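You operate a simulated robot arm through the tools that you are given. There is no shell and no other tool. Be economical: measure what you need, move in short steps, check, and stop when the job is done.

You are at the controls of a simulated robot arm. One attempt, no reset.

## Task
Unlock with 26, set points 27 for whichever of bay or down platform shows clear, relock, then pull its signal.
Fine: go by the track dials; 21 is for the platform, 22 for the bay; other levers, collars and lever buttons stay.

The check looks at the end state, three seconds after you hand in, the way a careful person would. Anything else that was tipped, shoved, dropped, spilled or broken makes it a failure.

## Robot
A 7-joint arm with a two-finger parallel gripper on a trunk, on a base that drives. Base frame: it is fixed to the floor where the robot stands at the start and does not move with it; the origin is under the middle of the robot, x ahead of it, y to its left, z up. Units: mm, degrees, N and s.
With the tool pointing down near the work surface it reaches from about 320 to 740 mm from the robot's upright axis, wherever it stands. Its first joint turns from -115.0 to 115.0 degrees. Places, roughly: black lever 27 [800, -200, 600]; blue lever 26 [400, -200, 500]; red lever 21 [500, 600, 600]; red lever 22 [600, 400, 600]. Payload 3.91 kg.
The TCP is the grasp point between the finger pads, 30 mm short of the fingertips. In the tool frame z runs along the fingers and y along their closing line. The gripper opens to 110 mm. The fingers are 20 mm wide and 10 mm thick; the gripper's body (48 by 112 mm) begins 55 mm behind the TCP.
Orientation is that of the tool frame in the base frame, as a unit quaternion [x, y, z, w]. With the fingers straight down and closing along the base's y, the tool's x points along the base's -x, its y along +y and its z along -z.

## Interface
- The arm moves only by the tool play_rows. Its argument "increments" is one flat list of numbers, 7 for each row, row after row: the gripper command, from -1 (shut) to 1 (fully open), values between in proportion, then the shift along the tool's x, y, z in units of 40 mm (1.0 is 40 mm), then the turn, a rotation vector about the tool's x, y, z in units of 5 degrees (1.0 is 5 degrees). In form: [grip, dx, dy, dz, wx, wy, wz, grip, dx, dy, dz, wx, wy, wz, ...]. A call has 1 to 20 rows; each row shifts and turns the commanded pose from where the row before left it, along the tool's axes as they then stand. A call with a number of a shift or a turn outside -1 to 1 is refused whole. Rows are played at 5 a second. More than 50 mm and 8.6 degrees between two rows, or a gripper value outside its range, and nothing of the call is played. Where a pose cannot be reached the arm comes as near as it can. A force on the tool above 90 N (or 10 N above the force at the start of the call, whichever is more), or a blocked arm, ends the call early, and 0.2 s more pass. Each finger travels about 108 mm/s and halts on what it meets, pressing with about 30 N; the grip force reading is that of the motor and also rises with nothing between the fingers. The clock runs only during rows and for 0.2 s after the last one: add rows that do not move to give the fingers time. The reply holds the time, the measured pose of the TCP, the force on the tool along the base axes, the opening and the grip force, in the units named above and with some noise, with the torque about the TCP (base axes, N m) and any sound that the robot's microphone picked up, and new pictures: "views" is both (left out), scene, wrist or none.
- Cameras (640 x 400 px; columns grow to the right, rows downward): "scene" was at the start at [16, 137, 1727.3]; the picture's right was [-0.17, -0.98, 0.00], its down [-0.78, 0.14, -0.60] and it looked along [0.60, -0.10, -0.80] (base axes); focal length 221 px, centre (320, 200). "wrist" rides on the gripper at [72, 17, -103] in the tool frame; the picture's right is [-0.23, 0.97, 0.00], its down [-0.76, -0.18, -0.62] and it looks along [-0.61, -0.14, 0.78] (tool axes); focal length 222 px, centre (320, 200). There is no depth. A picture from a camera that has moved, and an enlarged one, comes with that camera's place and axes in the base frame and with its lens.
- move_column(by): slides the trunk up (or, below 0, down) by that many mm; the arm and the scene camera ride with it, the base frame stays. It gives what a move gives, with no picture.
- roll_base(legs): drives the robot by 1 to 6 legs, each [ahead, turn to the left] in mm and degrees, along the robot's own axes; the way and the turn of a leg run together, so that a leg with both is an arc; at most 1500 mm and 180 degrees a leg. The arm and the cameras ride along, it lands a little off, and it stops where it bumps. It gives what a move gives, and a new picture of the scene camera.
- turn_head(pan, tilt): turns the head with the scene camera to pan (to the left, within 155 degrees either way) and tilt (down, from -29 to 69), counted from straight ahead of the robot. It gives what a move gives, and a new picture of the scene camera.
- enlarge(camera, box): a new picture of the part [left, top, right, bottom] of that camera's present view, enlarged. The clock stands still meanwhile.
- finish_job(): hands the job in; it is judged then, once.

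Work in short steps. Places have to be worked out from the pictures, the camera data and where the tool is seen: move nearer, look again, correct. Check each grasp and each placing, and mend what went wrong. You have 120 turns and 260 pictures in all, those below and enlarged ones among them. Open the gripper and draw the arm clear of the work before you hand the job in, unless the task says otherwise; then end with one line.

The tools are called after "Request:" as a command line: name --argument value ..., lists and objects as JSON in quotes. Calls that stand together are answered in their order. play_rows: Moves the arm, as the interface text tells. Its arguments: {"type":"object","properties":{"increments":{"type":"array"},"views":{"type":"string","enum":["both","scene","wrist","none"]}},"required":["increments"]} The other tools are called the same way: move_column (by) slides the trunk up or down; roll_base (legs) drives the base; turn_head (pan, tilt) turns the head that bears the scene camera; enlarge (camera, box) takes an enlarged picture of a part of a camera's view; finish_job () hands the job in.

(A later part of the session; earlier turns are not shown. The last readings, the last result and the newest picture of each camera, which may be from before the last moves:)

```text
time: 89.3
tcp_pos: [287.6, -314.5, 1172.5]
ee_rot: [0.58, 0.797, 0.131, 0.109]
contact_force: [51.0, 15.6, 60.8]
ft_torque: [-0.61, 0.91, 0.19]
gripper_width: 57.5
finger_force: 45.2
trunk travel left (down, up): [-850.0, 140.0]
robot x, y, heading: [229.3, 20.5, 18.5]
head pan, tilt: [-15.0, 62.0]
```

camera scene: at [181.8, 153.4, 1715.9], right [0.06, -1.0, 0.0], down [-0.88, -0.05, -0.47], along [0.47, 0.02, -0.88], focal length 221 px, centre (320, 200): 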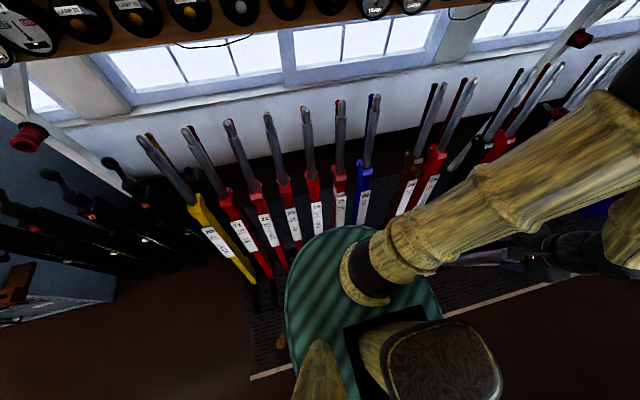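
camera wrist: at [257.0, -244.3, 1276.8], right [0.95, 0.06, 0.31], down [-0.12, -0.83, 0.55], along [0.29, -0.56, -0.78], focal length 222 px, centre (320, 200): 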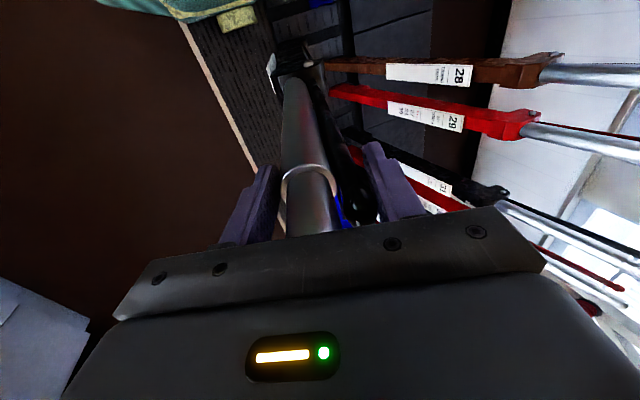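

+51 N against the pull: end stop reached. Open and lift along the handle.

Request:
play_rows --increments '[1, 0, 0, 0, 0, 0, 0, 1, 0, 0, 0, 0, 0, 0, 1, 0, 0, 0, 0, 0, 0, 1, 0, 0, -0.7, 0, 0, 0, 1, 0, 0, -0.8, 0, 0, 0, 1, 0, 0, -0.8, 0, 0, 0, 1, 0, 0, -0.8, 0, 0, 0, 1, 0, 0, -0.8, 0, 0, 0, 1, 0, 0, 0, 0, 0, 0]' --views "both"

```text
time: 91.3
tcp_pos: [223.9, -331.6, 1316.3]
ee_rot: [0.583, 0.795, 0.129, 0.105]
contact_force: [-0.7, 0.9, 0.5]
ft_torque: [0.03, 0.02, -0.03]
gripper_width: 110.0
finger_force: 0.0
trunk travel left (down, up): [-850.0, 140.0]
robot x, y, heading: [226.6, 16.5, 18.6]
head pan, tilt: [-15.0, 62.0]
camera scene: at [189.0, 146.0, 1716.2], right [0.06, -1.0, 0.0], down [-0.88, -0.05, -0.47], along [0.47, 0.03, -0.88], focal length 221 px, centre (320, 200)
camera wrist: at [185.2, -266.3, 1417.3], right [0.94, 0.06, 0.32], down [-0.13, -0.83, 0.54], along [0.3, -0.56, -0.77], focal length 222 px, centre (320, 200)
```

scene: 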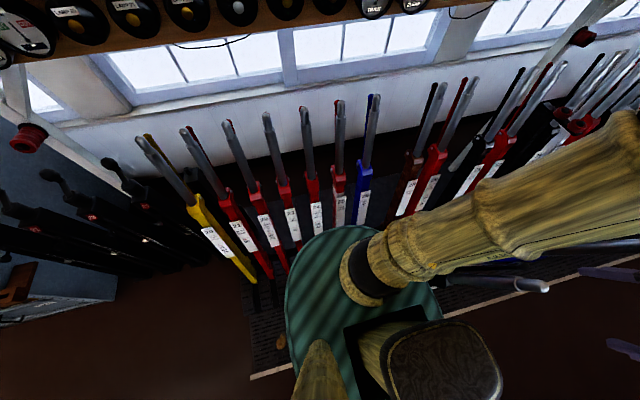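
wrist: 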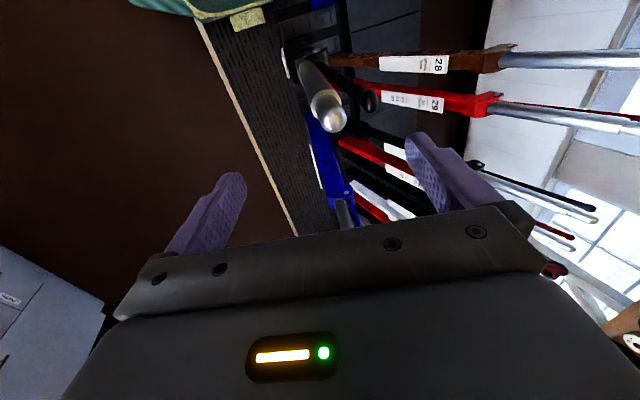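

27 stays pulled. Now back to 26: re-tilt the tool forward and carry it over to 26's handle at height.

Request:
play_rows --increments '[1, 0, 0, -0.4, 1, 0, 0, 1, 0, 0, -0.4, 1, 0, 0, 1, 0, 0, -0.4, 1, 0, 0, 1, 0, 0, 0, 1, 0, 0, 1, 0, 0, 0, 1, 0, 0, 1, 0.18, 1, -0.14, 0, 0, 0, 1, 0.18, 1, -0.14, 0, 0, 0, 1, 0.18, 1, -0.14, 0, 0, 0, 1, 0.18, 1, -0.14, 0, 0, 0, 1, 0.18, 1, -0.14, 0, 0, 0, 1, 0.18, 1, -0.14, 0, 0, 0, 1, 0.18, 1, -0.14, 0, 0, 0, 1, 0.18, 1, -0.14, 0, 0, 0, 1, 0.18, 1, -0.14, 0, 0, 0, 1, 0.18, 1, -0.14, 0, 0, 0, 1, 0.18, 1, -0.14, 0, 0, 0, 1, 0.18, 1, -0.14, 0, 0, 0, 1, 0.18, 1, -0.14, 0, 0, 0, 1, 0, 0, 0, 0, 0, 0]' --views "both"

```text
time: 95.3
tcp_pos: [685.6, -90.4, 1379.9]
ee_rot: [0.592, 0.804, -0.046, -0.023]
contact_force: [-0.7, 0.1, 0.2]
ft_torque: [0.0, -0.04, 0.0]
gripper_width: 110.0
finger_force: 0.0
trunk travel left (down, up): [-850.0, 140.0]
robot x, y, heading: [226.9, 16.6, 18.4]
head pan, tilt: [-15.0, 62.0]
camera scene: at [187.5, 145.8, 1716.2], right [0.06, -1.0, 0.0], down [-0.88, -0.05, -0.47], along [0.47, 0.03, -0.88], focal length 221 px, centre (320, 200)
camera wrist: at [689.6, -9.4, 1479.0], right [0.99, 0.07, -0.09], down [0.11, -0.75, 0.65], along [-0.03, -0.66, -0.75], focal length 222 px, centre (320, 200)
```

scene: 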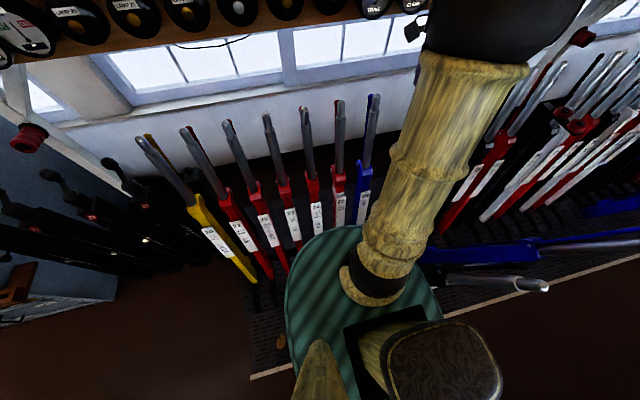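
wrist: 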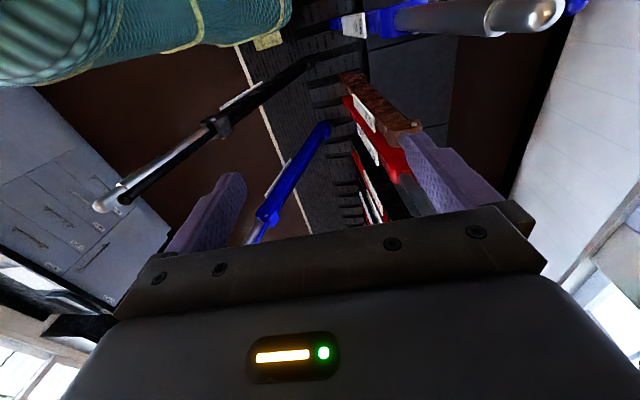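

26's tip at ~[856,0,1215]. Moving above it.

Request:
play_rows --increments '[1, 0.2, 1, 0.05, 0, 0, 0, 1, 0.2, 1, 0.05, 0, 0, 0, 1, 0.2, 1, 0.1, 0.2, 0, 0, 1, 0.2, 1, 0.1, 0.2, 0, 0, 1, 0.2, 1, 0.1, 0.2, 0, 0, 1, 0, 0.34, 0.6, 0.2, 0, 0, 1, 0, 0, 0.8, 0, 0, 0, 1, 0, 0, 0, 0, 0, 0]' --views "wrist"

```text
time: 97.1
tcp_pos: [869.1, 4.9, 1282.9]
ee_rot: [0.591, 0.802, -0.074, -0.043]
contact_force: [0.4, 0.1, -0.8]
ft_torque: [0.01, -0.03, -0.01]
gripper_width: 109.9
finger_force: 0.1
trunk travel left (down, up): [-850.0, 140.0]
robot x, y, heading: [225.5, 18.2, 18.6]
head pan, tilt: [-15.0, 62.0]
camera wrist: at [879.4, 88.5, 1380.2], right [0.98, 0.07, -0.16], down [0.16, -0.74, 0.66], along [-0.08, -0.67, -0.74], focal length 222 px, centre (320, 200)
```

wrist: 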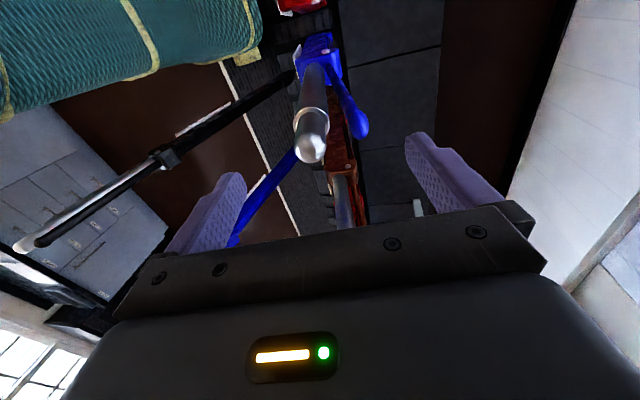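

Aligned within a few mm; descend and close.

Request:
play_rows --increments '[1, -0.08, -0.08, 0.6, 0, 0, 0, 1, 0, 0, 0.65, 0, 0, 0, 1, 0, 0, 0.65, 0, 0, 0, 1, 0, 0, 0.65, 0, 0, 0, 1, 0, 0, 0, 0, 0, 0, -1, 0, 0, 0, 0, 0, 0, -1, 0, 0, 0, 0, 0, 0, -1, 0, 0, 0, 0, 0, 0, -1, 0, 0, 0, 0, 0, 0]' --views "wrist"

```text
time: 99.1
tcp_pos: [852.4, -3.9, 1183.7]
ee_rot: [0.59, 0.803, -0.074, -0.043]
contact_force: [16.2, 2.0, 8.2]
ft_torque: [-0.69, 1.52, 0.12]
gripper_width: 50.3
finger_force: 45.2
trunk travel left (down, up): [-850.0, 140.0]
robot x, y, heading: [228.0, 15.9, 18.5]
head pan, tilt: [-15.0, 62.0]
camera wrist: at [862.7, 78.6, 1280.5], right [0.98, 0.07, -0.16], down [0.16, -0.74, 0.66], along [-0.08, -0.67, -0.74], focal length 222 px, centre (320, 200)
```

wrist: 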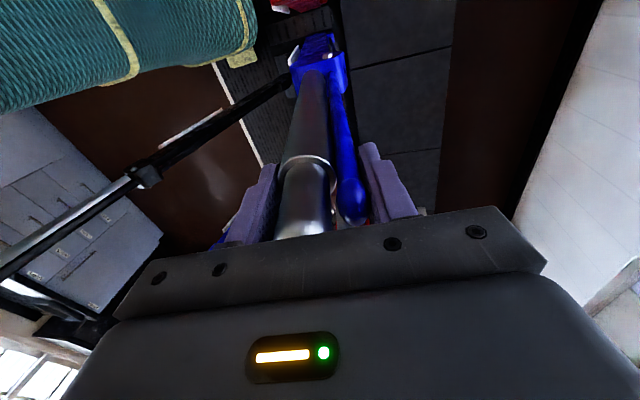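

Gripped. Pull 26 along the same arc as with 27.

Request:
play_rows --increments '[-1, 0, -0.4, -0.04, -0.05, 0, 0, -1, 0, -0.5, -0.04, -0.1, 0, 0, -1, 0, -0.5, -0.02, -0.15, 0, 0, -1, 0, -0.8, 0.03, -0.25, 0, 0, -1, 0, -0.8, -0.02, -0.28, 0, 0, -1, 0, -0.8, -0.02, -0.3, 0, 0, -1, 0, -0.8, -0.02, -0.3, 0, 0, -1, 0, -0.8, -0.02, -0.3, 0, 0, -1, 0, 0, 0, 0, 0, 0]' --views "wrist"

```text
time: 101.1
tcp_pos: [645.9, -69.4, 1211.3]
ee_rot: [0.593, 0.805, -0.014, -0.001]
contact_force: [-1.7, -7.3, -32.3]
ft_torque: [-0.82, 1.98, -0.01]
gripper_width: 51.5
finger_force: 45.0
trunk travel left (down, up): [-850.0, 140.0]
robot x, y, heading: [230.2, 19.0, 18.6]
head pan, tilt: [-15.0, 62.0]
camera wrist: at [641.7, 7.6, 1313.4], right [1.0, 0.07, -0.02], down [0.07, -0.77, 0.64], along [0.03, -0.64, -0.77], focal length 222 px, centre (320, 200)
```

wrist: 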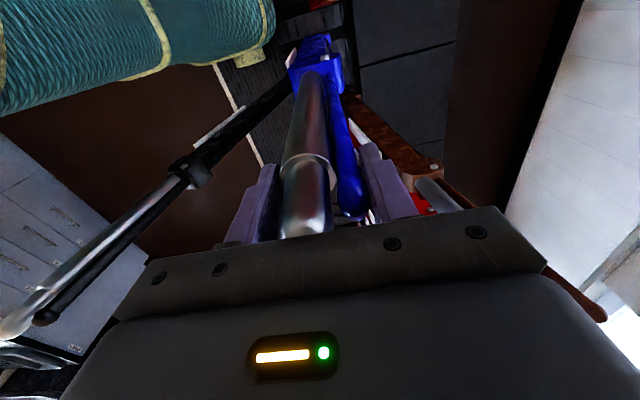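

Near mid-stroke now; drive the base back 100 mm holding the lever, keeping clearance between base and lever.

Request:
roll_base --legs '[[-100, 0]]'

Request:
play_rows --increments '[-1, 0, 0, 0, -0.3, 0, 0, -1, 0, 0, 0, -0.3, 0, 0, -1, 0, 0, 0, 0, 0, 0]' --views "wrist"

```text
time: 102.2
tcp_pos: [547.1, -101.3, 1215.5]
ee_rot: [0.593, 0.805, -0.012, 0.002]
contact_force: [-5.9, -8.8, 18.0]
ft_torque: [0.06, 0.04, 0.26]
gripper_width: 50.7
finger_force: 45.1
trunk travel left (down, up): [-850.0, 140.0]
robot x, y, heading: [133.9, -11.6, 18.5]
head pan, tilt: [-15.0, 62.0]
camera scene: at [90.5, 112.6, 1716.6], right [0.06, -1.0, 0.0], down [-0.88, -0.05, -0.47], along [0.47, 0.03, -0.88], focal length 221 px, centre (320, 200)
```

scene: 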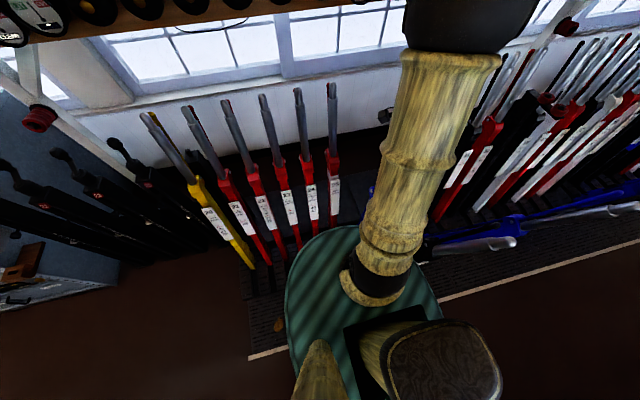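

```text
time: 103.0
tcp_pos: [547.2, -101.2, 1213.8]
ee_rot: [0.593, 0.805, 0.008, 0.017]
contact_force: [-9.1, -7.4, 3.9]
ft_torque: [-1.08, 2.54, -0.05]
gripper_width: 51.3
finger_force: 45.0
trunk travel left (down, up): [-850.0, 140.0]
robot x, y, heading: [129.9, -10.2, 18.6]
head pan, tilt: [-15.0, 62.0]
camera wrist: at [538.3, -25.4, 1316.2], right [1.0, 0.07, 0.04], down [0.03, -0.78, 0.63], along [0.07, -0.63, -0.78], focal length 222 px, centre (320, 200)
```

wrist: 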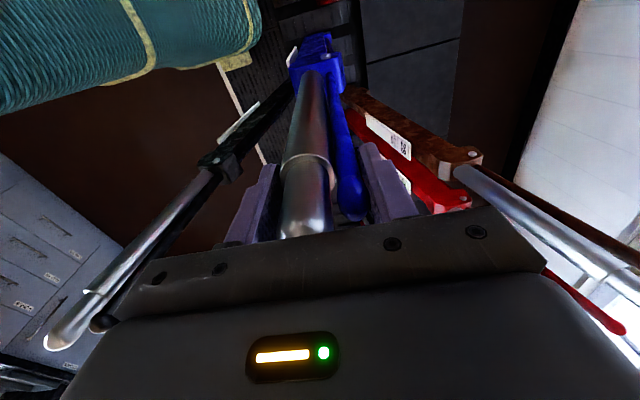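

Excellent. Another 100 mm back by the base, then tilt follow.

Request:
roll_base --legs '[[-100, 0]]'

Request:
play_rows --increments '[-1, 0, 0, 0, -0.4, 0, 0, -1, 0, 0, 0, -0.4, 0, 0, -1, 0, 0, 0, 0, 0, 0]' --views "none"

Request:
roll_base --legs '[[-80, 0]]'

```text
time: 104.2
tcp_pos: [452.0, -131.3, 1213.7]
ee_rot: [0.594, 0.804, 0.007, 0.013]
contact_force: [-9.1, 2.5, -32.3]
ft_torque: [0.73, -0.31, 0.33]
gripper_width: 50.8
finger_force: 45.3
trunk travel left (down, up): [-850.0, 140.0]
robot x, y, heading: [36.6, -43.6, 18.6]
head pan, tilt: [-15.0, 62.0]
camera scene: at [-1.8, 82.2, 1715.9], right [0.06, -1.0, 0.0], down [-0.88, -0.05, -0.47], along [0.47, 0.03, -0.88], focal length 221 px, centre (320, 200)
```

scene: 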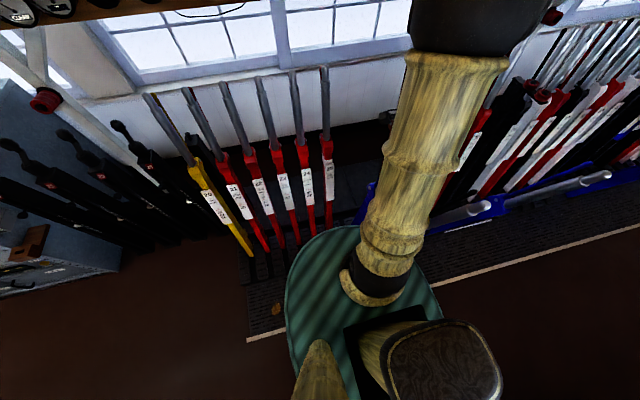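

```text
time: 105.0
tcp_pos: [450.5, -133.4, 1212.3]
ee_rot: [0.593, 0.804, 0.034, 0.034]
contact_force: [-4.0, -3.3, 0.6]
ft_torque: [-0.27, 2.59, 0.08]
gripper_width: 51.2
finger_force: 45.1
trunk travel left (down, up): [-850.0, 140.0]
robot x, y, heading: [35.3, -43.6, 18.5]
head pan, tilt: [-15.0, 62.0]
```

```text
time: 106.0
tcp_pos: [374.9, -158.8, 1212.9]
ee_rot: [0.593, 0.804, 0.035, 0.033]
contact_force: [-9.0, 0.5, -30.2]
ft_torque: [0.69, 0.66, 0.3]
gripper_width: 50.0
finger_force: 45.0
trunk travel left (down, up): [-850.0, 140.0]
robot x, y, heading: [-37.1, -69.3, 18.6]
head pan, tilt: [-15.0, 62.0]
camera scene: at [-78.5, 56.2, 1716.0], right [0.06, -1.0, 0.0], down [-0.88, -0.05, -0.47], along [0.47, 0.03, -0.88], focal length 221 px, centre (320, 200)
```

scene: 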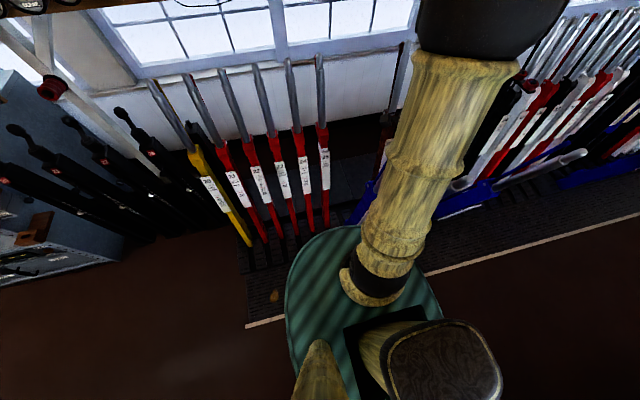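

Tilt follow, drive back 70 mm more, then finish with the arm to the stop.

Request:
play_rows --increments '[-1, 0, 0, 0.1, -0.5, 0, 0, -1, 0, 0, 0.1, -0.5, 0, 0, -1, 0, 0, 0, 0, 0, 0]' --views "none"

Request:
roll_base --legs '[[-60, 0]]'

Request:
play_rows --increments '[-1, 0, 0, 0.3, -0.5, 0, 0, -1, 0, -0.4, 0.05, -0.2, 0, 0, -1, 0, -0.4, 0, -0.2, 0, 0, -1, 0, 0, 0, 0, 0, 0]' --views "wrist"

```text
time: 106.8
tcp_pos: [371.9, -157.7, 1205.9]
ee_rot: [0.592, 0.801, 0.071, 0.062]
contact_force: [-5.1, -6.7, 40.0]
ft_torque: [-0.55, 1.57, -0.04]
gripper_width: 53.0
finger_force: 45.3
trunk travel left (down, up): [-850.0, 140.0]
robot x, y, heading: [-40.5, -68.9, 18.5]
head pan, tilt: [-15.0, 62.0]
```

```text
time: 107.8
tcp_pos: [316.3, -175.1, 1202.5]
ee_rot: [0.591, 0.802, 0.069, 0.056]
contact_force: [-6.8, -1.5, -37.5]
ft_torque: [-0.31, 1.58, -0.06]
gripper_width: 51.3
finger_force: 44.8
trunk travel left (down, up): [-850.0, 140.0]
robot x, y, heading: [-99.4, -89.0, 18.5]
head pan, tilt: [-15.0, 62.0]
camera scene: at [-135.3, 36.7, 1715.9], right [0.06, -1.0, 0.0], down [-0.88, -0.05, -0.47], along [0.47, 0.03, -0.88], focal length 221 px, centre (320, 200)
```

scene: 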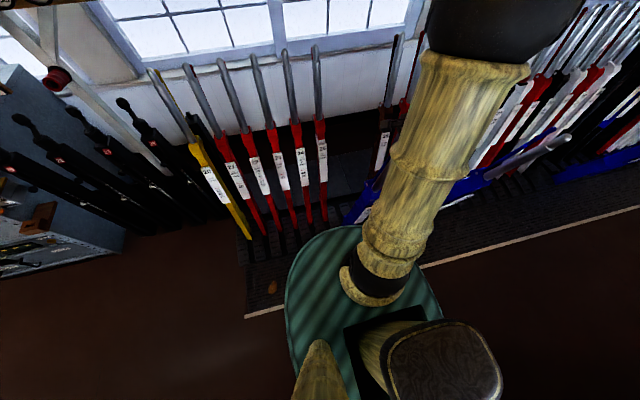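

```text
time: 108.8
tcp_pos: [284.0, -184.0, 1182.5]
ee_rot: [0.589, 0.798, 0.102, 0.08]
contact_force: [-12.8, -8.4, 35.9]
ft_torque: [-1.03, 2.11, -0.07]
gripper_width: 54.2
finger_force: 44.9
trunk travel left (down, up): [-850.0, 140.0]
robot x, y, heading: [-104.7, -90.1, 18.9]
head pan, tilt: [-15.0, 62.0]
camera wrist: at [253.2, -116.9, 1286.2], right [0.97, 0.06, 0.25], down [-0.09, -0.82, 0.56], along [0.24, -0.57, -0.79], focal length 222 px, centre (320, 200)
```

wrist: 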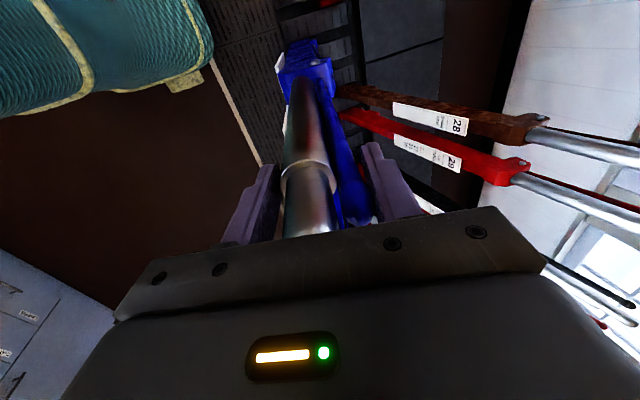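

s≈209; pull the last part until the stop.

Request:
play_rows --increments '[-1, 0, -0.4, -0.1, -0.15, 0, 0, -1, 0, -0.4, 0, -0.15, 0, 0, -1, 0, -0.4, 0, -0.15, 0, 0, -1, 0, -0.3, 0, -0.1, 0, 0, -1, 0, 0, 0, 0, 0, 0]' --views "none"

```text
time: 110.0
tcp_pos: [249.1, -196.5, 1173.2]
ee_rot: [0.578, 0.8, 0.126, 0.099]
contact_force: [22.5, 17.0, 17.0]
ft_torque: [0.18, 1.68, 0.63]
gripper_width: 56.2
finger_force: 45.1
out of reach, approached as far as the arm can: row 4
trunk travel left (down, up): [-850.0, 140.0]
robot x, y, heading: [-94.8, -86.2, 18.5]
head pan, tilt: [-15.0, 62.0]
stopped in row 5: the force on the tool passed its limit (the readings are from after the stop); the commanded pose is now the measured one
```

Force limit hit at s≈172 — same as 27's end position (170), so 26 is fully pulled. Open and lift off.

Request:
play_rows --increments '[-1, 0, 0.05, 0, 0, 0, 0, 1, 0, 0, 0, 0, 0, 0, 1, 0, 0, 0, 0, 0, 0, 1, 0, 0, 0, 0, 0, 0, 1, 0, 0, -0.7, 0, 0, 0, 1, 0, 0, -0.8, 0, 0, 0, 1, 0, 0, -0.8, 0, 0, 0, 1, 0, 0, -0.8, 0, 0, 0, 1, 0, 0, -0.8, 0, 0, 0, 1, 0, 0, -0.8, 0, 0, 0, 1, 0, 0, 0, 0, 0, 0]' --views "both"

Request:
turn_head --pan -5 --tilt 20

```text
time: 112.5
tcp_pos: [187.9, -216.8, 1354.1]
ee_rot: [0.582, 0.798, 0.123, 0.098]
contact_force: [-0.7, -0.4, 0.7]
ft_torque: [0.01, 0.02, -0.02]
gripper_width: 109.9
finger_force: 0.1
trunk travel left (down, up): [-850.0, 140.0]
robot x, y, heading: [-94.7, -88.4, 18.7]
head pan, tilt: [-15.0, 62.0]
camera scene: at [-134.7, 37.7, 1716.1], right [0.06, -1.0, 0.0], down [-0.88, -0.05, -0.47], along [0.47, 0.03, -0.88], focal length 221 px, centre (320, 200)
camera wrist: at [151.1, -151.1, 1456.1], right [0.95, 0.07, 0.31], down [-0.12, -0.83, 0.55], along [0.29, -0.56, -0.78], focal length 222 px, centre (320, 200)
```

scene: 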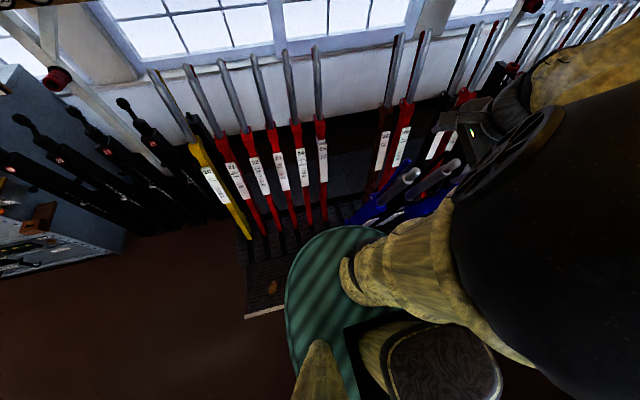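
wrist: 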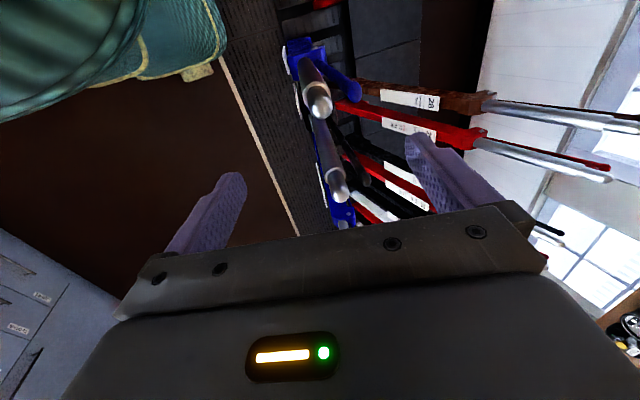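

```text
time: 113.5
tcp_pos: [189.1, -217.2, 1353.7]
ee_rot: [0.582, 0.798, 0.124, 0.099]
contact_force: [0.1, 0.6, 0.1]
ft_torque: [0.02, 0.03, -0.01]
gripper_width: 110.3
finger_force: 0.1
trunk travel left (down, up): [-850.0, 140.0]
robot x, y, heading: [-96.0, -89.5, 18.7]
head pan, tilt: [-5.0, 20.0]
camera scene: at [-109.0, 55.7, 1776.5], right [0.23, -0.97, 0.0], down [-0.33, -0.08, -0.94], along [0.91, 0.22, -0.34], focal length 221 px, centre (320, 200)
```

scene: 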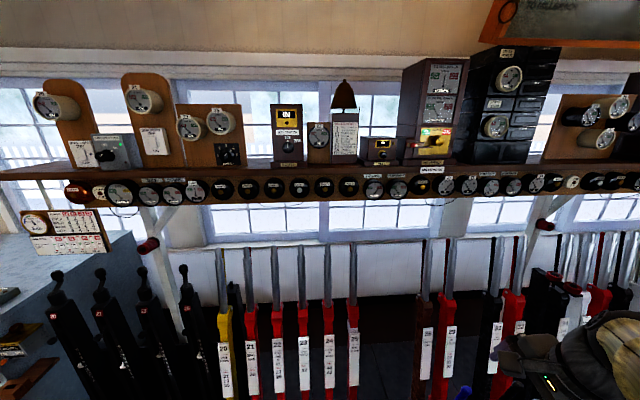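

Check dial 27 and the track dials again, and 22's own dial.

Request:
enlarge --camera "scene" --box '[355, 165, 480, 210]'

Request:
enlarge --camera "scene" --box '[60, 165, 370, 215]'

```text
5.12 times, centred on (418, 188) of scene
camera zoom: at [-109.0, 55.7, 1776.5], right [0.23, -0.97, 0.0], down [-0.33, -0.08, -0.94], along [0.91, 0.22, -0.34], focal length 1130 px, centre (-179, 264)
```

zoom: 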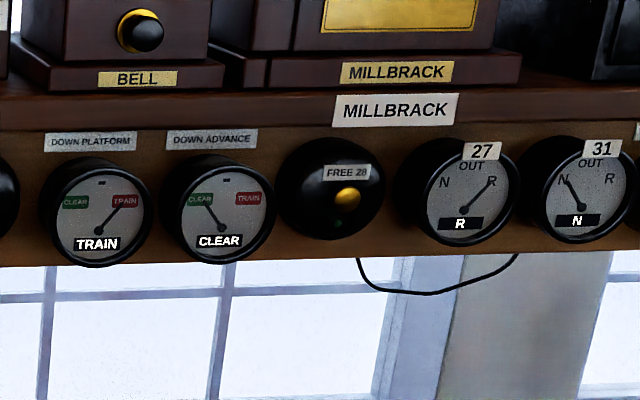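

```text
2.06 times, centred on (215, 190) of scene
camera zoom: at [-109.0, 55.7, 1776.5], right [0.23, -0.97, 0.0], down [-0.33, -0.08, -0.94], along [0.91, 0.22, -0.34], focal length 455 px, centre (537, 221)
```

zoom: 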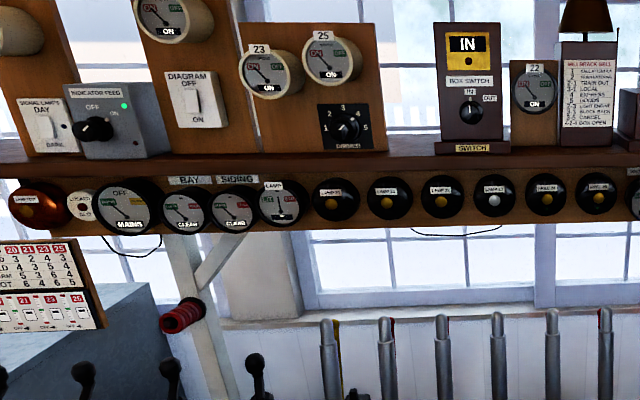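

Dial 27 reads R and the bay is still clear, so the road is set and relocked. Now bring the hand to the front-left and drive toward lever 22.

Request:
play_rows --increments '[1, 0, 0, -0.4, 0.9, 0, 0, 1, 0, 0, -0.4, 0.9, 0, 0, 1, 0, 0, 0, 0.9, 0, 0, 1, 0, 0, 0, 0.9, 0, 0, 1, 0, 0, 0, 0.8, 0, 0, 1, 0.87, 0.7, 0, 0, 0, 0, 1, 0.87, 0.7, 0, 0, 0, 0, 1, 0.87, 0.7, 0, 0, 0, 0, 1, 0.87, 0.7, 0, 0, 0, 0, 1, 0.87, 0.7, 0, 0, 0, 0, 1, 0.87, 0.7, 0, 0, 0, 0, 1, 0.87, 0.7, 0, 0, 0, 0, 1, 0.87, 0.7, 0, 0, 0, 0, 1, 0.87, 0.7, 0, 0, 0, 0, 1, 0, 0, 0, 0, 0, 0]' --views "none"

Request:
roll_base --legs '[[0, 45], [190, 0], [0, -45]]'

```text
time: 116.7
tcp_pos: [323.4, 156.2, 1363.4]
ee_rot: [0.59, 0.807, -0.031, -0.015]
contact_force: [-0.3, 0.3, -0.3]
ft_torque: [0.01, -0.03, 0.0]
gripper_width: 110.2
finger_force: 0.0
trunk travel left (down, up): [-850.0, 140.0]
robot x, y, heading: [-96.1, -85.8, 18.5]
head pan, tilt: [-5.0, 20.0]
```

```text
time: 122.4
tcp_pos: [406.5, 324.6, 1363.1]
ee_rot: [0.588, 0.808, -0.031, -0.014]
contact_force: [0.4, 0.2, -0.8]
ft_torque: [-0.03, -0.02, -0.01]
gripper_width: 110.1
finger_force: 0.1
trunk travel left (down, up): [-850.0, 140.0]
robot x, y, heading: [-12.0, 78.1, 19.0]
head pan, tilt: [-5.0, 20.0]
camera scene: at [-26.7, 223.6, 1776.6], right [0.23, -0.97, 0.0], down [-0.33, -0.08, -0.94], along [0.91, 0.22, -0.34], focal length 221 px, centre (320, 200)
```

scene: 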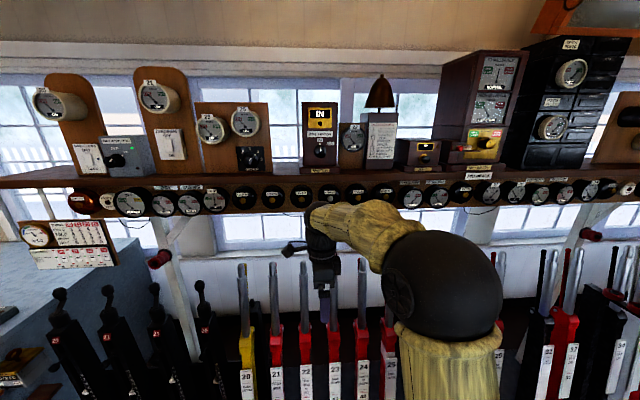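

Drive forward 180 mm toward 22, then look through the wrist.

Request:
roll_base --legs '[[180, 0]]'

Request:
play_rows --increments '[1, 0, 0.8, 0, 0, 0, 0, 1, 0, 0.8, 0, 0, 0, 0, 1, 0, 0.8, 0, 0, 0, 0, 1, 0, 0, 0, 0, 0, 0]' --views "wrist"

```text
time: 123.9
tcp_pos: [579.1, 383.9, 1362.3]
ee_rot: [0.589, 0.808, -0.031, -0.014]
contact_force: [0.5, -0.3, -1.3]
ft_torque: [0.01, 0.01, 0.03]
gripper_width: 110.0
finger_force: 0.0
trunk travel left (down, up): [-850.0, 140.0]
robot x, y, heading: [159.1, 137.4, 18.4]
head pan, tilt: [-5.0, 20.0]
camera scene: at [146.3, 282.0, 1776.5], right [0.24, -0.97, 0.0], down [-0.33, -0.08, -0.94], along [0.91, 0.22, -0.34], focal length 221 px, centre (320, 200)
```

scene: 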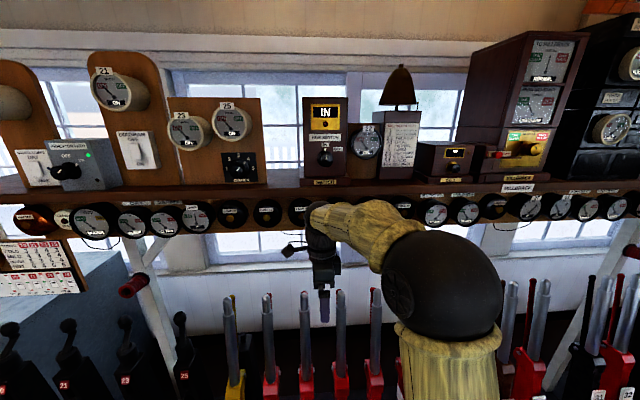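

```text
time: 124.9
tcp_pos: [668.1, 411.9, 1357.4]
ee_rot: [0.588, 0.808, -0.03, -0.014]
contact_force: [0.2, -1.0, 0.4]
ft_torque: [0.01, -0.01, -0.01]
gripper_width: 109.9
finger_force: 0.0
trunk travel left (down, up): [-850.0, 140.0]
robot x, y, heading: [159.6, 136.8, 18.5]
head pan, tilt: [-5.0, 20.0]
camera wrist: at [666.8, 490.4, 1457.9], right [0.99, 0.08, -0.06], down [0.1, -0.76, 0.64], along [0.01, -0.65, -0.76], focal length 222 px, centre (320, 200)
```

wrist: 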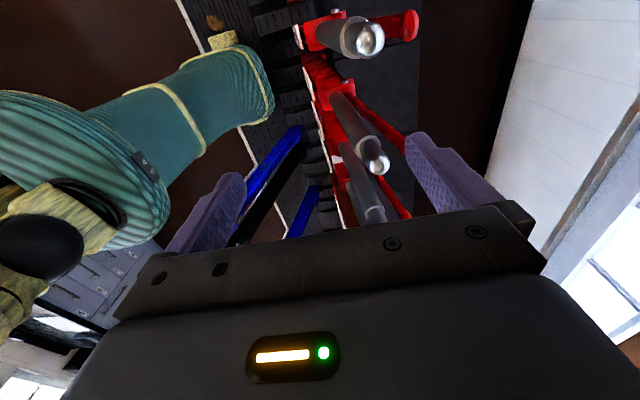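

Lever A at wrist (368,38) computes to t≈222, matching lever 22. I verify its plate.

Request:
enlarge --camera "wrist" --box '[270, 0, 430, 100]'

Request:
turn_head --pan -5 --tilt 50

```text
4.00 times, centred on (350, 50) of wrist
camera zoom: at [666.8, 490.4, 1457.9], right [0.99, 0.08, -0.06], down [0.1, -0.76, 0.64], along [0.01, -0.65, -0.76], focal length 888 px, centre (200, 800)
```

zoom: 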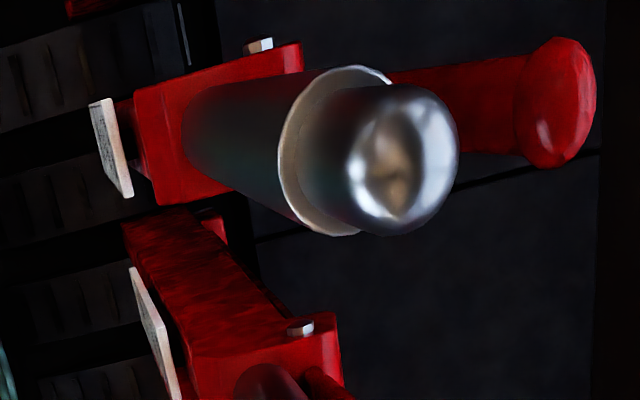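

```text
time: 125.9
tcp_pos: [668.3, 413.3, 1357.1]
ee_rot: [0.589, 0.808, -0.03, -0.014]
contact_force: [0.3, 0.7, -0.8]
ft_torque: [-0.02, 0.02, -0.02]
gripper_width: 110.1
finger_force: 0.1
trunk travel left (down, up): [-850.0, 140.0]
robot x, y, heading: [156.7, 137.5, 18.5]
head pan, tilt: [-5.0, 50.0]
camera scene: at [129.1, 277.7, 1731.0], right [0.24, -0.97, 0.0], down [-0.74, -0.18, -0.64], along [0.63, 0.15, -0.77], focal length 221 px, centre (320, 200)
```

scene: 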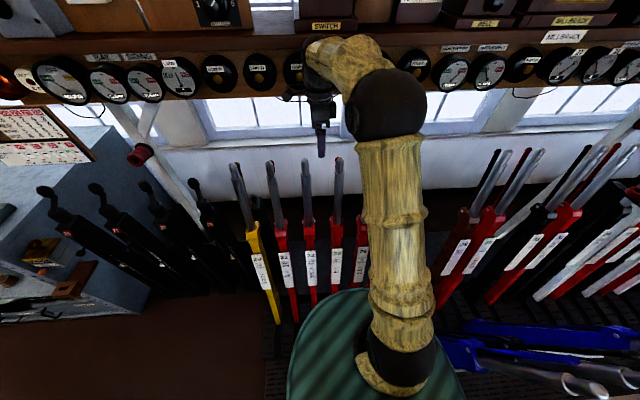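

Order from yellow 20 confirms 22 at ~[700,472]. Moving the hand over it.

Request:
play_rows --increments '[1, 0.67, 0.82, 0, 0.2, 0, 0, 1, 0.67, 0.82, 0, 0.2, 0, 0, 1, 0, 0, 0.6, 0.2, 0, 0, 1, 0, 0, 0.6, 0.2, 0, 0, 1, 0, 0, 0.4, 0, 0, 0, 1, 0, 0, 0, 0, 0, 0]' --views "wrist"

```text
time: 127.3
tcp_pos: [706.2, 480.6, 1287.6]
ee_rot: [0.588, 0.806, -0.059, -0.034]
contact_force: [0.3, 0.7, 0.5]
ft_torque: [0.01, 0.01, -0.01]
gripper_width: 110.0
finger_force: 0.1
trunk travel left (down, up): [-850.0, 140.0]
robot x, y, heading: [158.3, 138.4, 18.5]
head pan, tilt: [-5.0, 50.0]
camera wrist: at [714.0, 561.0, 1386.0], right [0.99, 0.08, -0.13], down [0.14, -0.74, 0.65], along [-0.04, -0.66, -0.75], focal length 222 px, centre (320, 200)
```

wrist: 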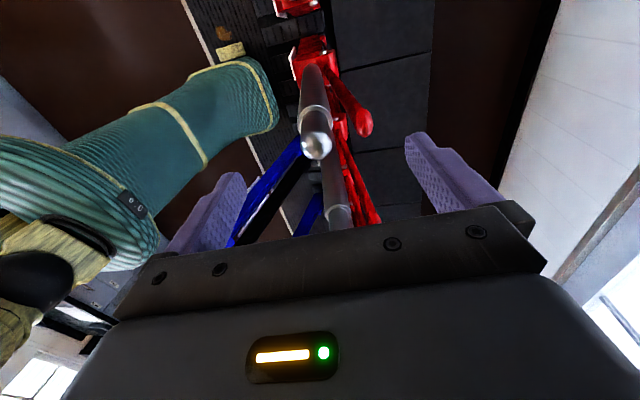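

Well aligned; descend and close.

Request:
play_rows --increments '[1, -0.13, 0, 0.6, 0.2, 0, 0, 1, 0, 0, 0.65, 0, 0, 0, 1, 0, 0, 0.65, 0, 0, 0, 1, 0, 0, 0.7, 0, 0, 0, 1, 0, 0, 0, 0, 0, 0, -1, 0, 0, 0, 0, 0, 0, -1, 0, 0, 0, 0, 0, 0, -1, 0, 0, 0, 0, 0, 0, -1, 0, 0, 0, 0, 0, 0]' --views "wrist"

```text
time: 129.3
tcp_pos: [696.8, 468.9, 1184.6]
ee_rot: [0.587, 0.806, -0.067, -0.04]
contact_force: [16.8, 6.2, 9.0]
ft_torque: [-0.4, 1.01, -0.24]
gripper_width: 51.3
finger_force: 45.1
trunk travel left (down, up): [-850.0, 140.0]
robot x, y, heading: [157.1, 133.8, 18.8]
head pan, tilt: [-5.0, 50.0]
camera wrist: at [705.3, 550.0, 1282.6], right [0.99, 0.08, -0.15], down [0.15, -0.74, 0.65], along [-0.06, -0.67, -0.74], focal length 222 px, centre (320, 200)
```

wrist: 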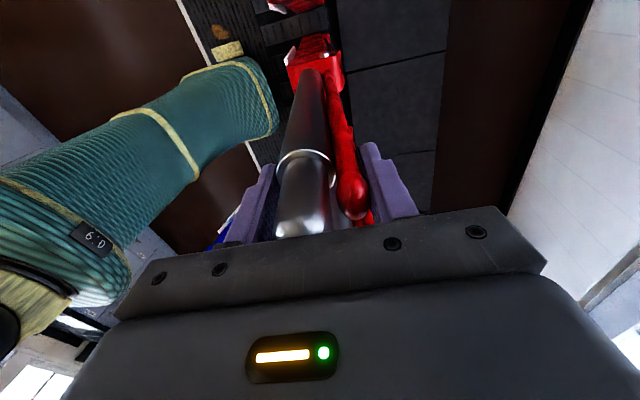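

Gripped at 51 mm. Pull 22 along the same arc.

Request:
play_rows --increments '[-1, 0, -0.4, -0.06, -0.05, 0, 0, -1, 0, -0.5, -0.05, -0.1, 0, 0, -1, 0, -0.5, -0.03, -0.12, 0, 0, -1, 0, -0.8, 0.02, -0.22, 0, 0, -1, 0, -0.8, -0.03, -0.26, 0, 0, -1, 0, -0.8, -0.03, -0.28, 0, 0, -1, 0, -0.8, -0.03, -0.3, 0, 0, -1, 0, -0.8, -0.02, -0.3, 0, 0, -1, 0, 0, 0, 0, 0, 0]' --views "wrist"

```text
time: 131.3
tcp_pos: [490.6, 403.6, 1214.0]
ee_rot: [0.589, 0.808, -0.012, 0.001]
contact_force: [-1.5, -7.0, -29.3]
ft_torque: [-0.67, 1.93, -0.08]
gripper_width: 51.8
finger_force: 45.5
trunk travel left (down, up): [-850.0, 140.0]
robot x, y, heading: [154.1, 137.8, 18.7]
head pan, tilt: [-5.0, 50.0]
camera wrist: at [486.3, 480.2, 1316.4], right [1.0, 0.08, -0.01], down [0.07, -0.77, 0.64], along [0.04, -0.64, -0.77], focal length 222 px, centre (320, 200)
```

wrist: 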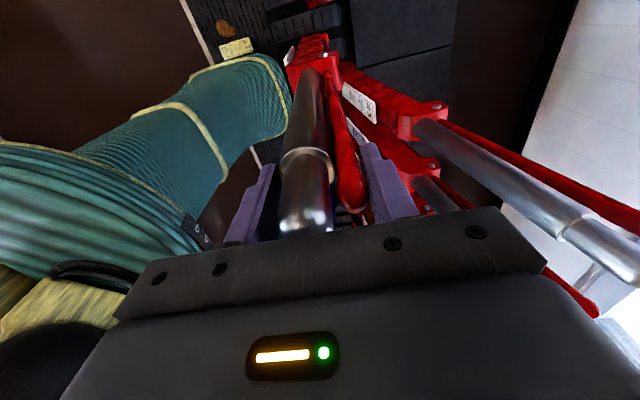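

22 moves freely (interlocking satisfied). Drive back in stages while holding, as with 26.

Request:
roll_base --legs '[[-100, 0]]'

Request:
play_rows --increments '[-1, 0, 0, 0, -0.3, 0, 0, -1, 0, 0, 0, -0.3, 0, 0, -1, 0, 0, 0, 0, 0, 0]' --views "none"

Request:
roll_base --legs '[[-100, 0]]'

Request:
play_rows --increments '[-1, 0, 0, 0, -0.4, 0, 0, -1, 0, 0, 0, -0.4, 0, 0, -1, 0, 0, 0, 0, 0, 0]' --views "wrist"

```text
time: 132.4
tcp_pos: [393.6, 370.8, 1218.9]
ee_rot: [0.588, 0.809, -0.007, 0.002]
contact_force: [-3.1, 1.8, 20.6]
ft_torque: [0.73, 0.51, 0.23]
gripper_width: 50.1
finger_force: 45.0
trunk travel left (down, up): [-850.0, 140.0]
robot x, y, heading: [61.4, 105.9, 18.5]
head pan, tilt: [-5.0, 50.0]
camera scene: at [30.9, 244.3, 1731.4], right [0.24, -0.97, 0.0], down [-0.74, -0.18, -0.64], along [0.63, 0.15, -0.77], focal length 221 px, centre (320, 200)
```

scene: 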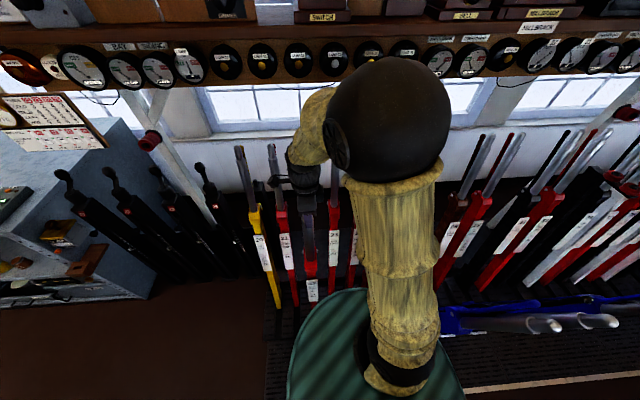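

```text
time: 133.2
tcp_pos: [394.6, 371.8, 1217.4]
ee_rot: [0.587, 0.809, 0.012, 0.017]
contact_force: [-8.1, -3.2, 1.5]
ft_torque: [-0.54, 2.5, 0.01]
gripper_width: 51.4
finger_force: 45.0
trunk travel left (down, up): [-850.0, 140.0]
robot x, y, heading: [60.3, 104.7, 18.6]
head pan, tilt: [-5.0, 50.0]
```

```text
time: 134.4
tcp_pos: [298.9, 341.0, 1214.7]
ee_rot: [0.588, 0.809, 0.01, 0.018]
contact_force: [-7.3, -0.9, -32.2]
ft_torque: [-0.18, -0.48, 0.09]
gripper_width: 50.2
finger_force: 45.1
trunk travel left (down, up): [-850.0, 140.0]
robot x, y, heading: [-37.4, 72.3, 18.5]
head pan, tilt: [-5.0, 50.0]
camera scene: at [-62.6, 214.5, 1730.6], right [0.24, -0.97, 0.0], down [-0.74, -0.18, -0.64], along [0.62, 0.15, -0.77], focal length 221 px, centre (320, 200)
```

scene: 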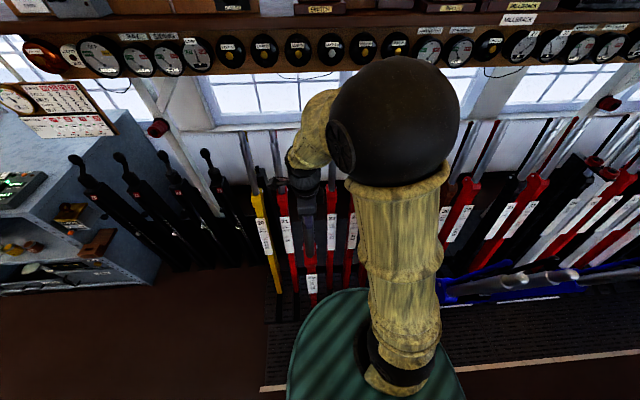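

```text
time: 135.2
tcp_pos: [298.5, 339.3, 1215.9]
ee_rot: [0.586, 0.808, 0.038, 0.037]
contact_force: [-3.5, 3.8, 0.3]
ft_torque: [-0.9, 2.33, 0.01]
gripper_width: 51.5
finger_force: 44.9
trunk travel left (down, up): [-850.0, 140.0]
robot x, y, heading: [-35.5, 72.7, 18.5]
head pan, tilt: [-5.0, 50.0]
camera wrist: at [280.0, 412.9, 1319.0], right [0.99, 0.09, 0.11], down [0.0, -0.79, 0.61], along [0.14, -0.61, -0.78], focal length 222 px, centre (320, 200)
```

wrist: 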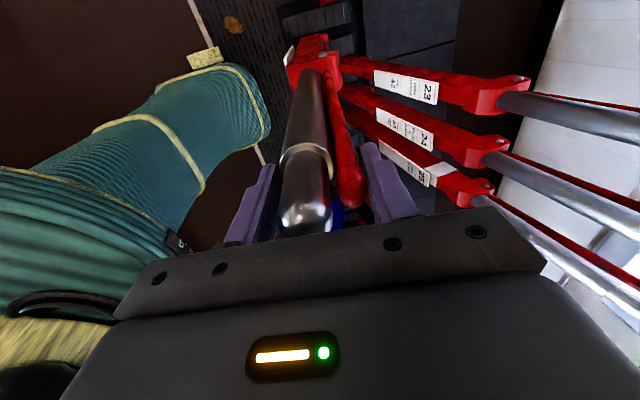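

Continuing: two more drive stages with tilt and height following.

Request:
roll_base --legs '[[-80, 0]]'

Request:
play_rows --increments '[-1, 0, 0, 0.1, -0.5, 0, 0, -1, 0, 0, 0.1, -0.5, 0, 0, -1, 0, 0, 0, 0, 0, 0]' --views "none"

Request:
roll_base --legs '[[-70, 0]]'

Request:
play_rows --increments '[-1, 0, 0, 0.3, -0.5, 0, 0, -1, 0, -0.4, 0.05, -0.2, 0, 0, -1, 0, -0.4, 0, -0.2, 0, 0, -1, 0, 0, 0, 0, 0, 0]' --views "wrist"

```text
time: 136.2
tcp_pos: [219.4, 313.8, 1214.3]
ee_rot: [0.586, 0.808, 0.036, 0.037]
contact_force: [-8.7, -0.6, -32.9]
ft_torque: [-0.97, 1.07, 0.01]
gripper_width: 50.0
finger_force: 45.3
trunk travel left (down, up): [-850.0, 140.0]
robot x, y, heading: [-109.3, 44.0, 18.7]
head pan, tilt: [-5.0, 50.0]
camera scene: at [-139.4, 189.2, 1730.6], right [0.24, -0.97, 0.0], down [-0.74, -0.18, -0.64], along [0.62, 0.15, -0.77], focal length 221 px, centre (320, 200)
```

scene: 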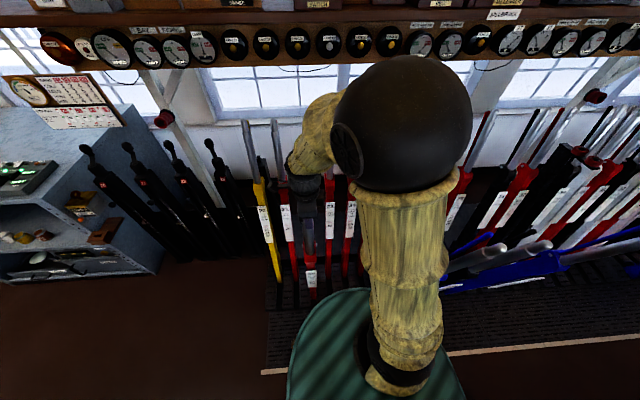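

```text
time: 137.0
tcp_pos: [219.3, 313.4, 1209.8]
ee_rot: [0.583, 0.807, 0.075, 0.062]
contact_force: [-8.0, 5.0, 39.1]
ft_torque: [-0.13, 1.63, 0.07]
gripper_width: 53.3
finger_force: 44.8
trunk travel left (down, up): [-850.0, 140.0]
robot x, y, heading: [-107.7, 47.7, 18.7]
head pan, tilt: [-5.0, 50.0]
```

```text
time: 138.1
tcp_pos: [152.5, 289.0, 1204.6]
ee_rot: [0.584, 0.807, 0.068, 0.062]
contact_force: [-10.3, -1.8, -37.9]
ft_torque: [-0.72, 1.32, 0.09]
gripper_width: 51.2
finger_force: 45.2
trunk travel left (down, up): [-850.0, 140.0]
robot x, y, heading: [-176.9, 20.4, 18.6]
head pan, tilt: [-5.0, 50.0]
camera scene: at [-206.6, 166.2, 1730.5], right [0.24, -0.97, 0.0], down [-0.74, -0.18, -0.64], along [0.62, 0.15, -0.77], focal length 221 px, centre (320, 200)
```

scene: 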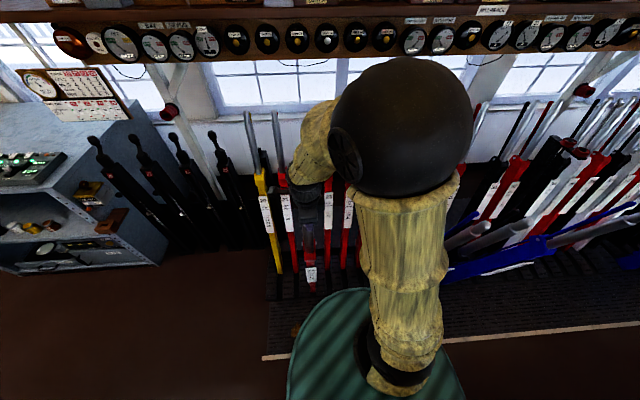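

```text
time: 139.1
tcp_pos: [120.3, 277.3, 1185.5]
ee_rot: [0.58, 0.804, 0.101, 0.086]
contact_force: [-17.9, 3.2, 34.6]
ft_torque: [-0.12, 2.26, 0.15]
gripper_width: 53.7
finger_force: 45.1
trunk travel left (down, up): [-850.0, 140.0]
robot x, y, heading: [-176.6, 20.7, 18.5]
head pan, tilt: [-5.0, 50.0]
camera wrist: at [87.3, 346.4, 1287.3], right [0.96, 0.08, 0.26], down [-0.08, -0.82, 0.57], along [0.26, -0.57, -0.78], focal length 222 px, centre (320, 200)
```

wrist: 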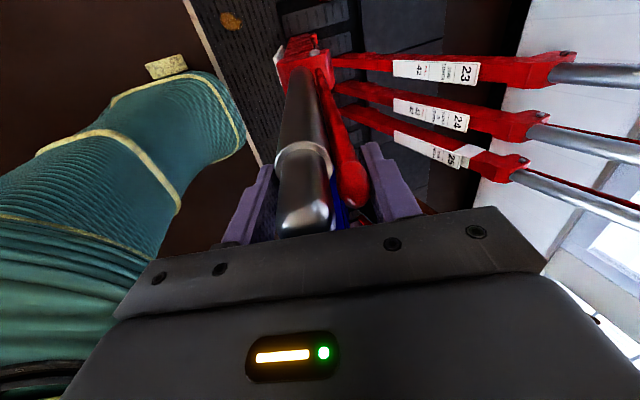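

s≈204; finish the pull to the stop (~171).

Request:
play_rows --increments '[-1, 0, -0.4, -0.1, -0.15, 0, 0, -1, 0, -0.4, 0, -0.15, 0, 0, -1, 0, -0.4, 0, -0.15, 0, 0, -1, 0, -0.2, 0, -0.1, 0, 0, -1, 0, 0, 0, 0, 0, 0]' --views "none"

```text
time: 140.3
tcp_pos: [96.1, 271.6, 1178.5]
ee_rot: [0.583, 0.798, 0.118, 0.097]
contact_force: [57.9, -20.2, 23.3]
ft_torque: [-0.05, 1.36, -0.87]
gripper_width: 54.7
finger_force: 45.3
out of reach, approached as far as the arm can: row 3, 4
trunk travel left (down, up): [-850.0, 140.0]
robot x, y, heading: [-176.1, 24.4, 18.5]
head pan, tilt: [-5.0, 50.0]
```

Force rose to 58 N but the arm also ran into its near limit at s≈179 (others ended ~171). I'll back the base 12 mm to make sure of the stop.

Request:
roll_base --legs '[[-12, 0]]'

```text
time: 141.1
tcp_pos: [92.8, 274.5, 1182.4]
ee_rot: [0.589, 0.792, 0.127, 0.099]
contact_force: [29.6, -3.3, -8.4]
ft_torque: [-1.3, 1.39, -0.55]
gripper_width: 55.3
finger_force: 44.6
trunk travel left (down, up): [-850.0, 140.0]
robot x, y, heading: [-187.7, 19.7, 18.5]
head pan, tilt: [-5.0, 50.0]
stopped in leg 1: the force on the tool passed its limit (the readings are from after the stop); the commanded pose is now the measured one
camera scene: at [-204.9, 163.2, 1730.6], right [0.23, -0.97, 0.0], down [-0.75, -0.18, -0.64], along [0.62, 0.15, -0.77], focal length 221 px, centre (320, 200)
```

scene: 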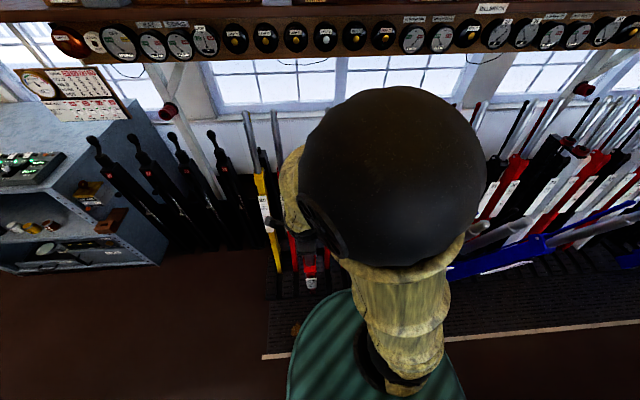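

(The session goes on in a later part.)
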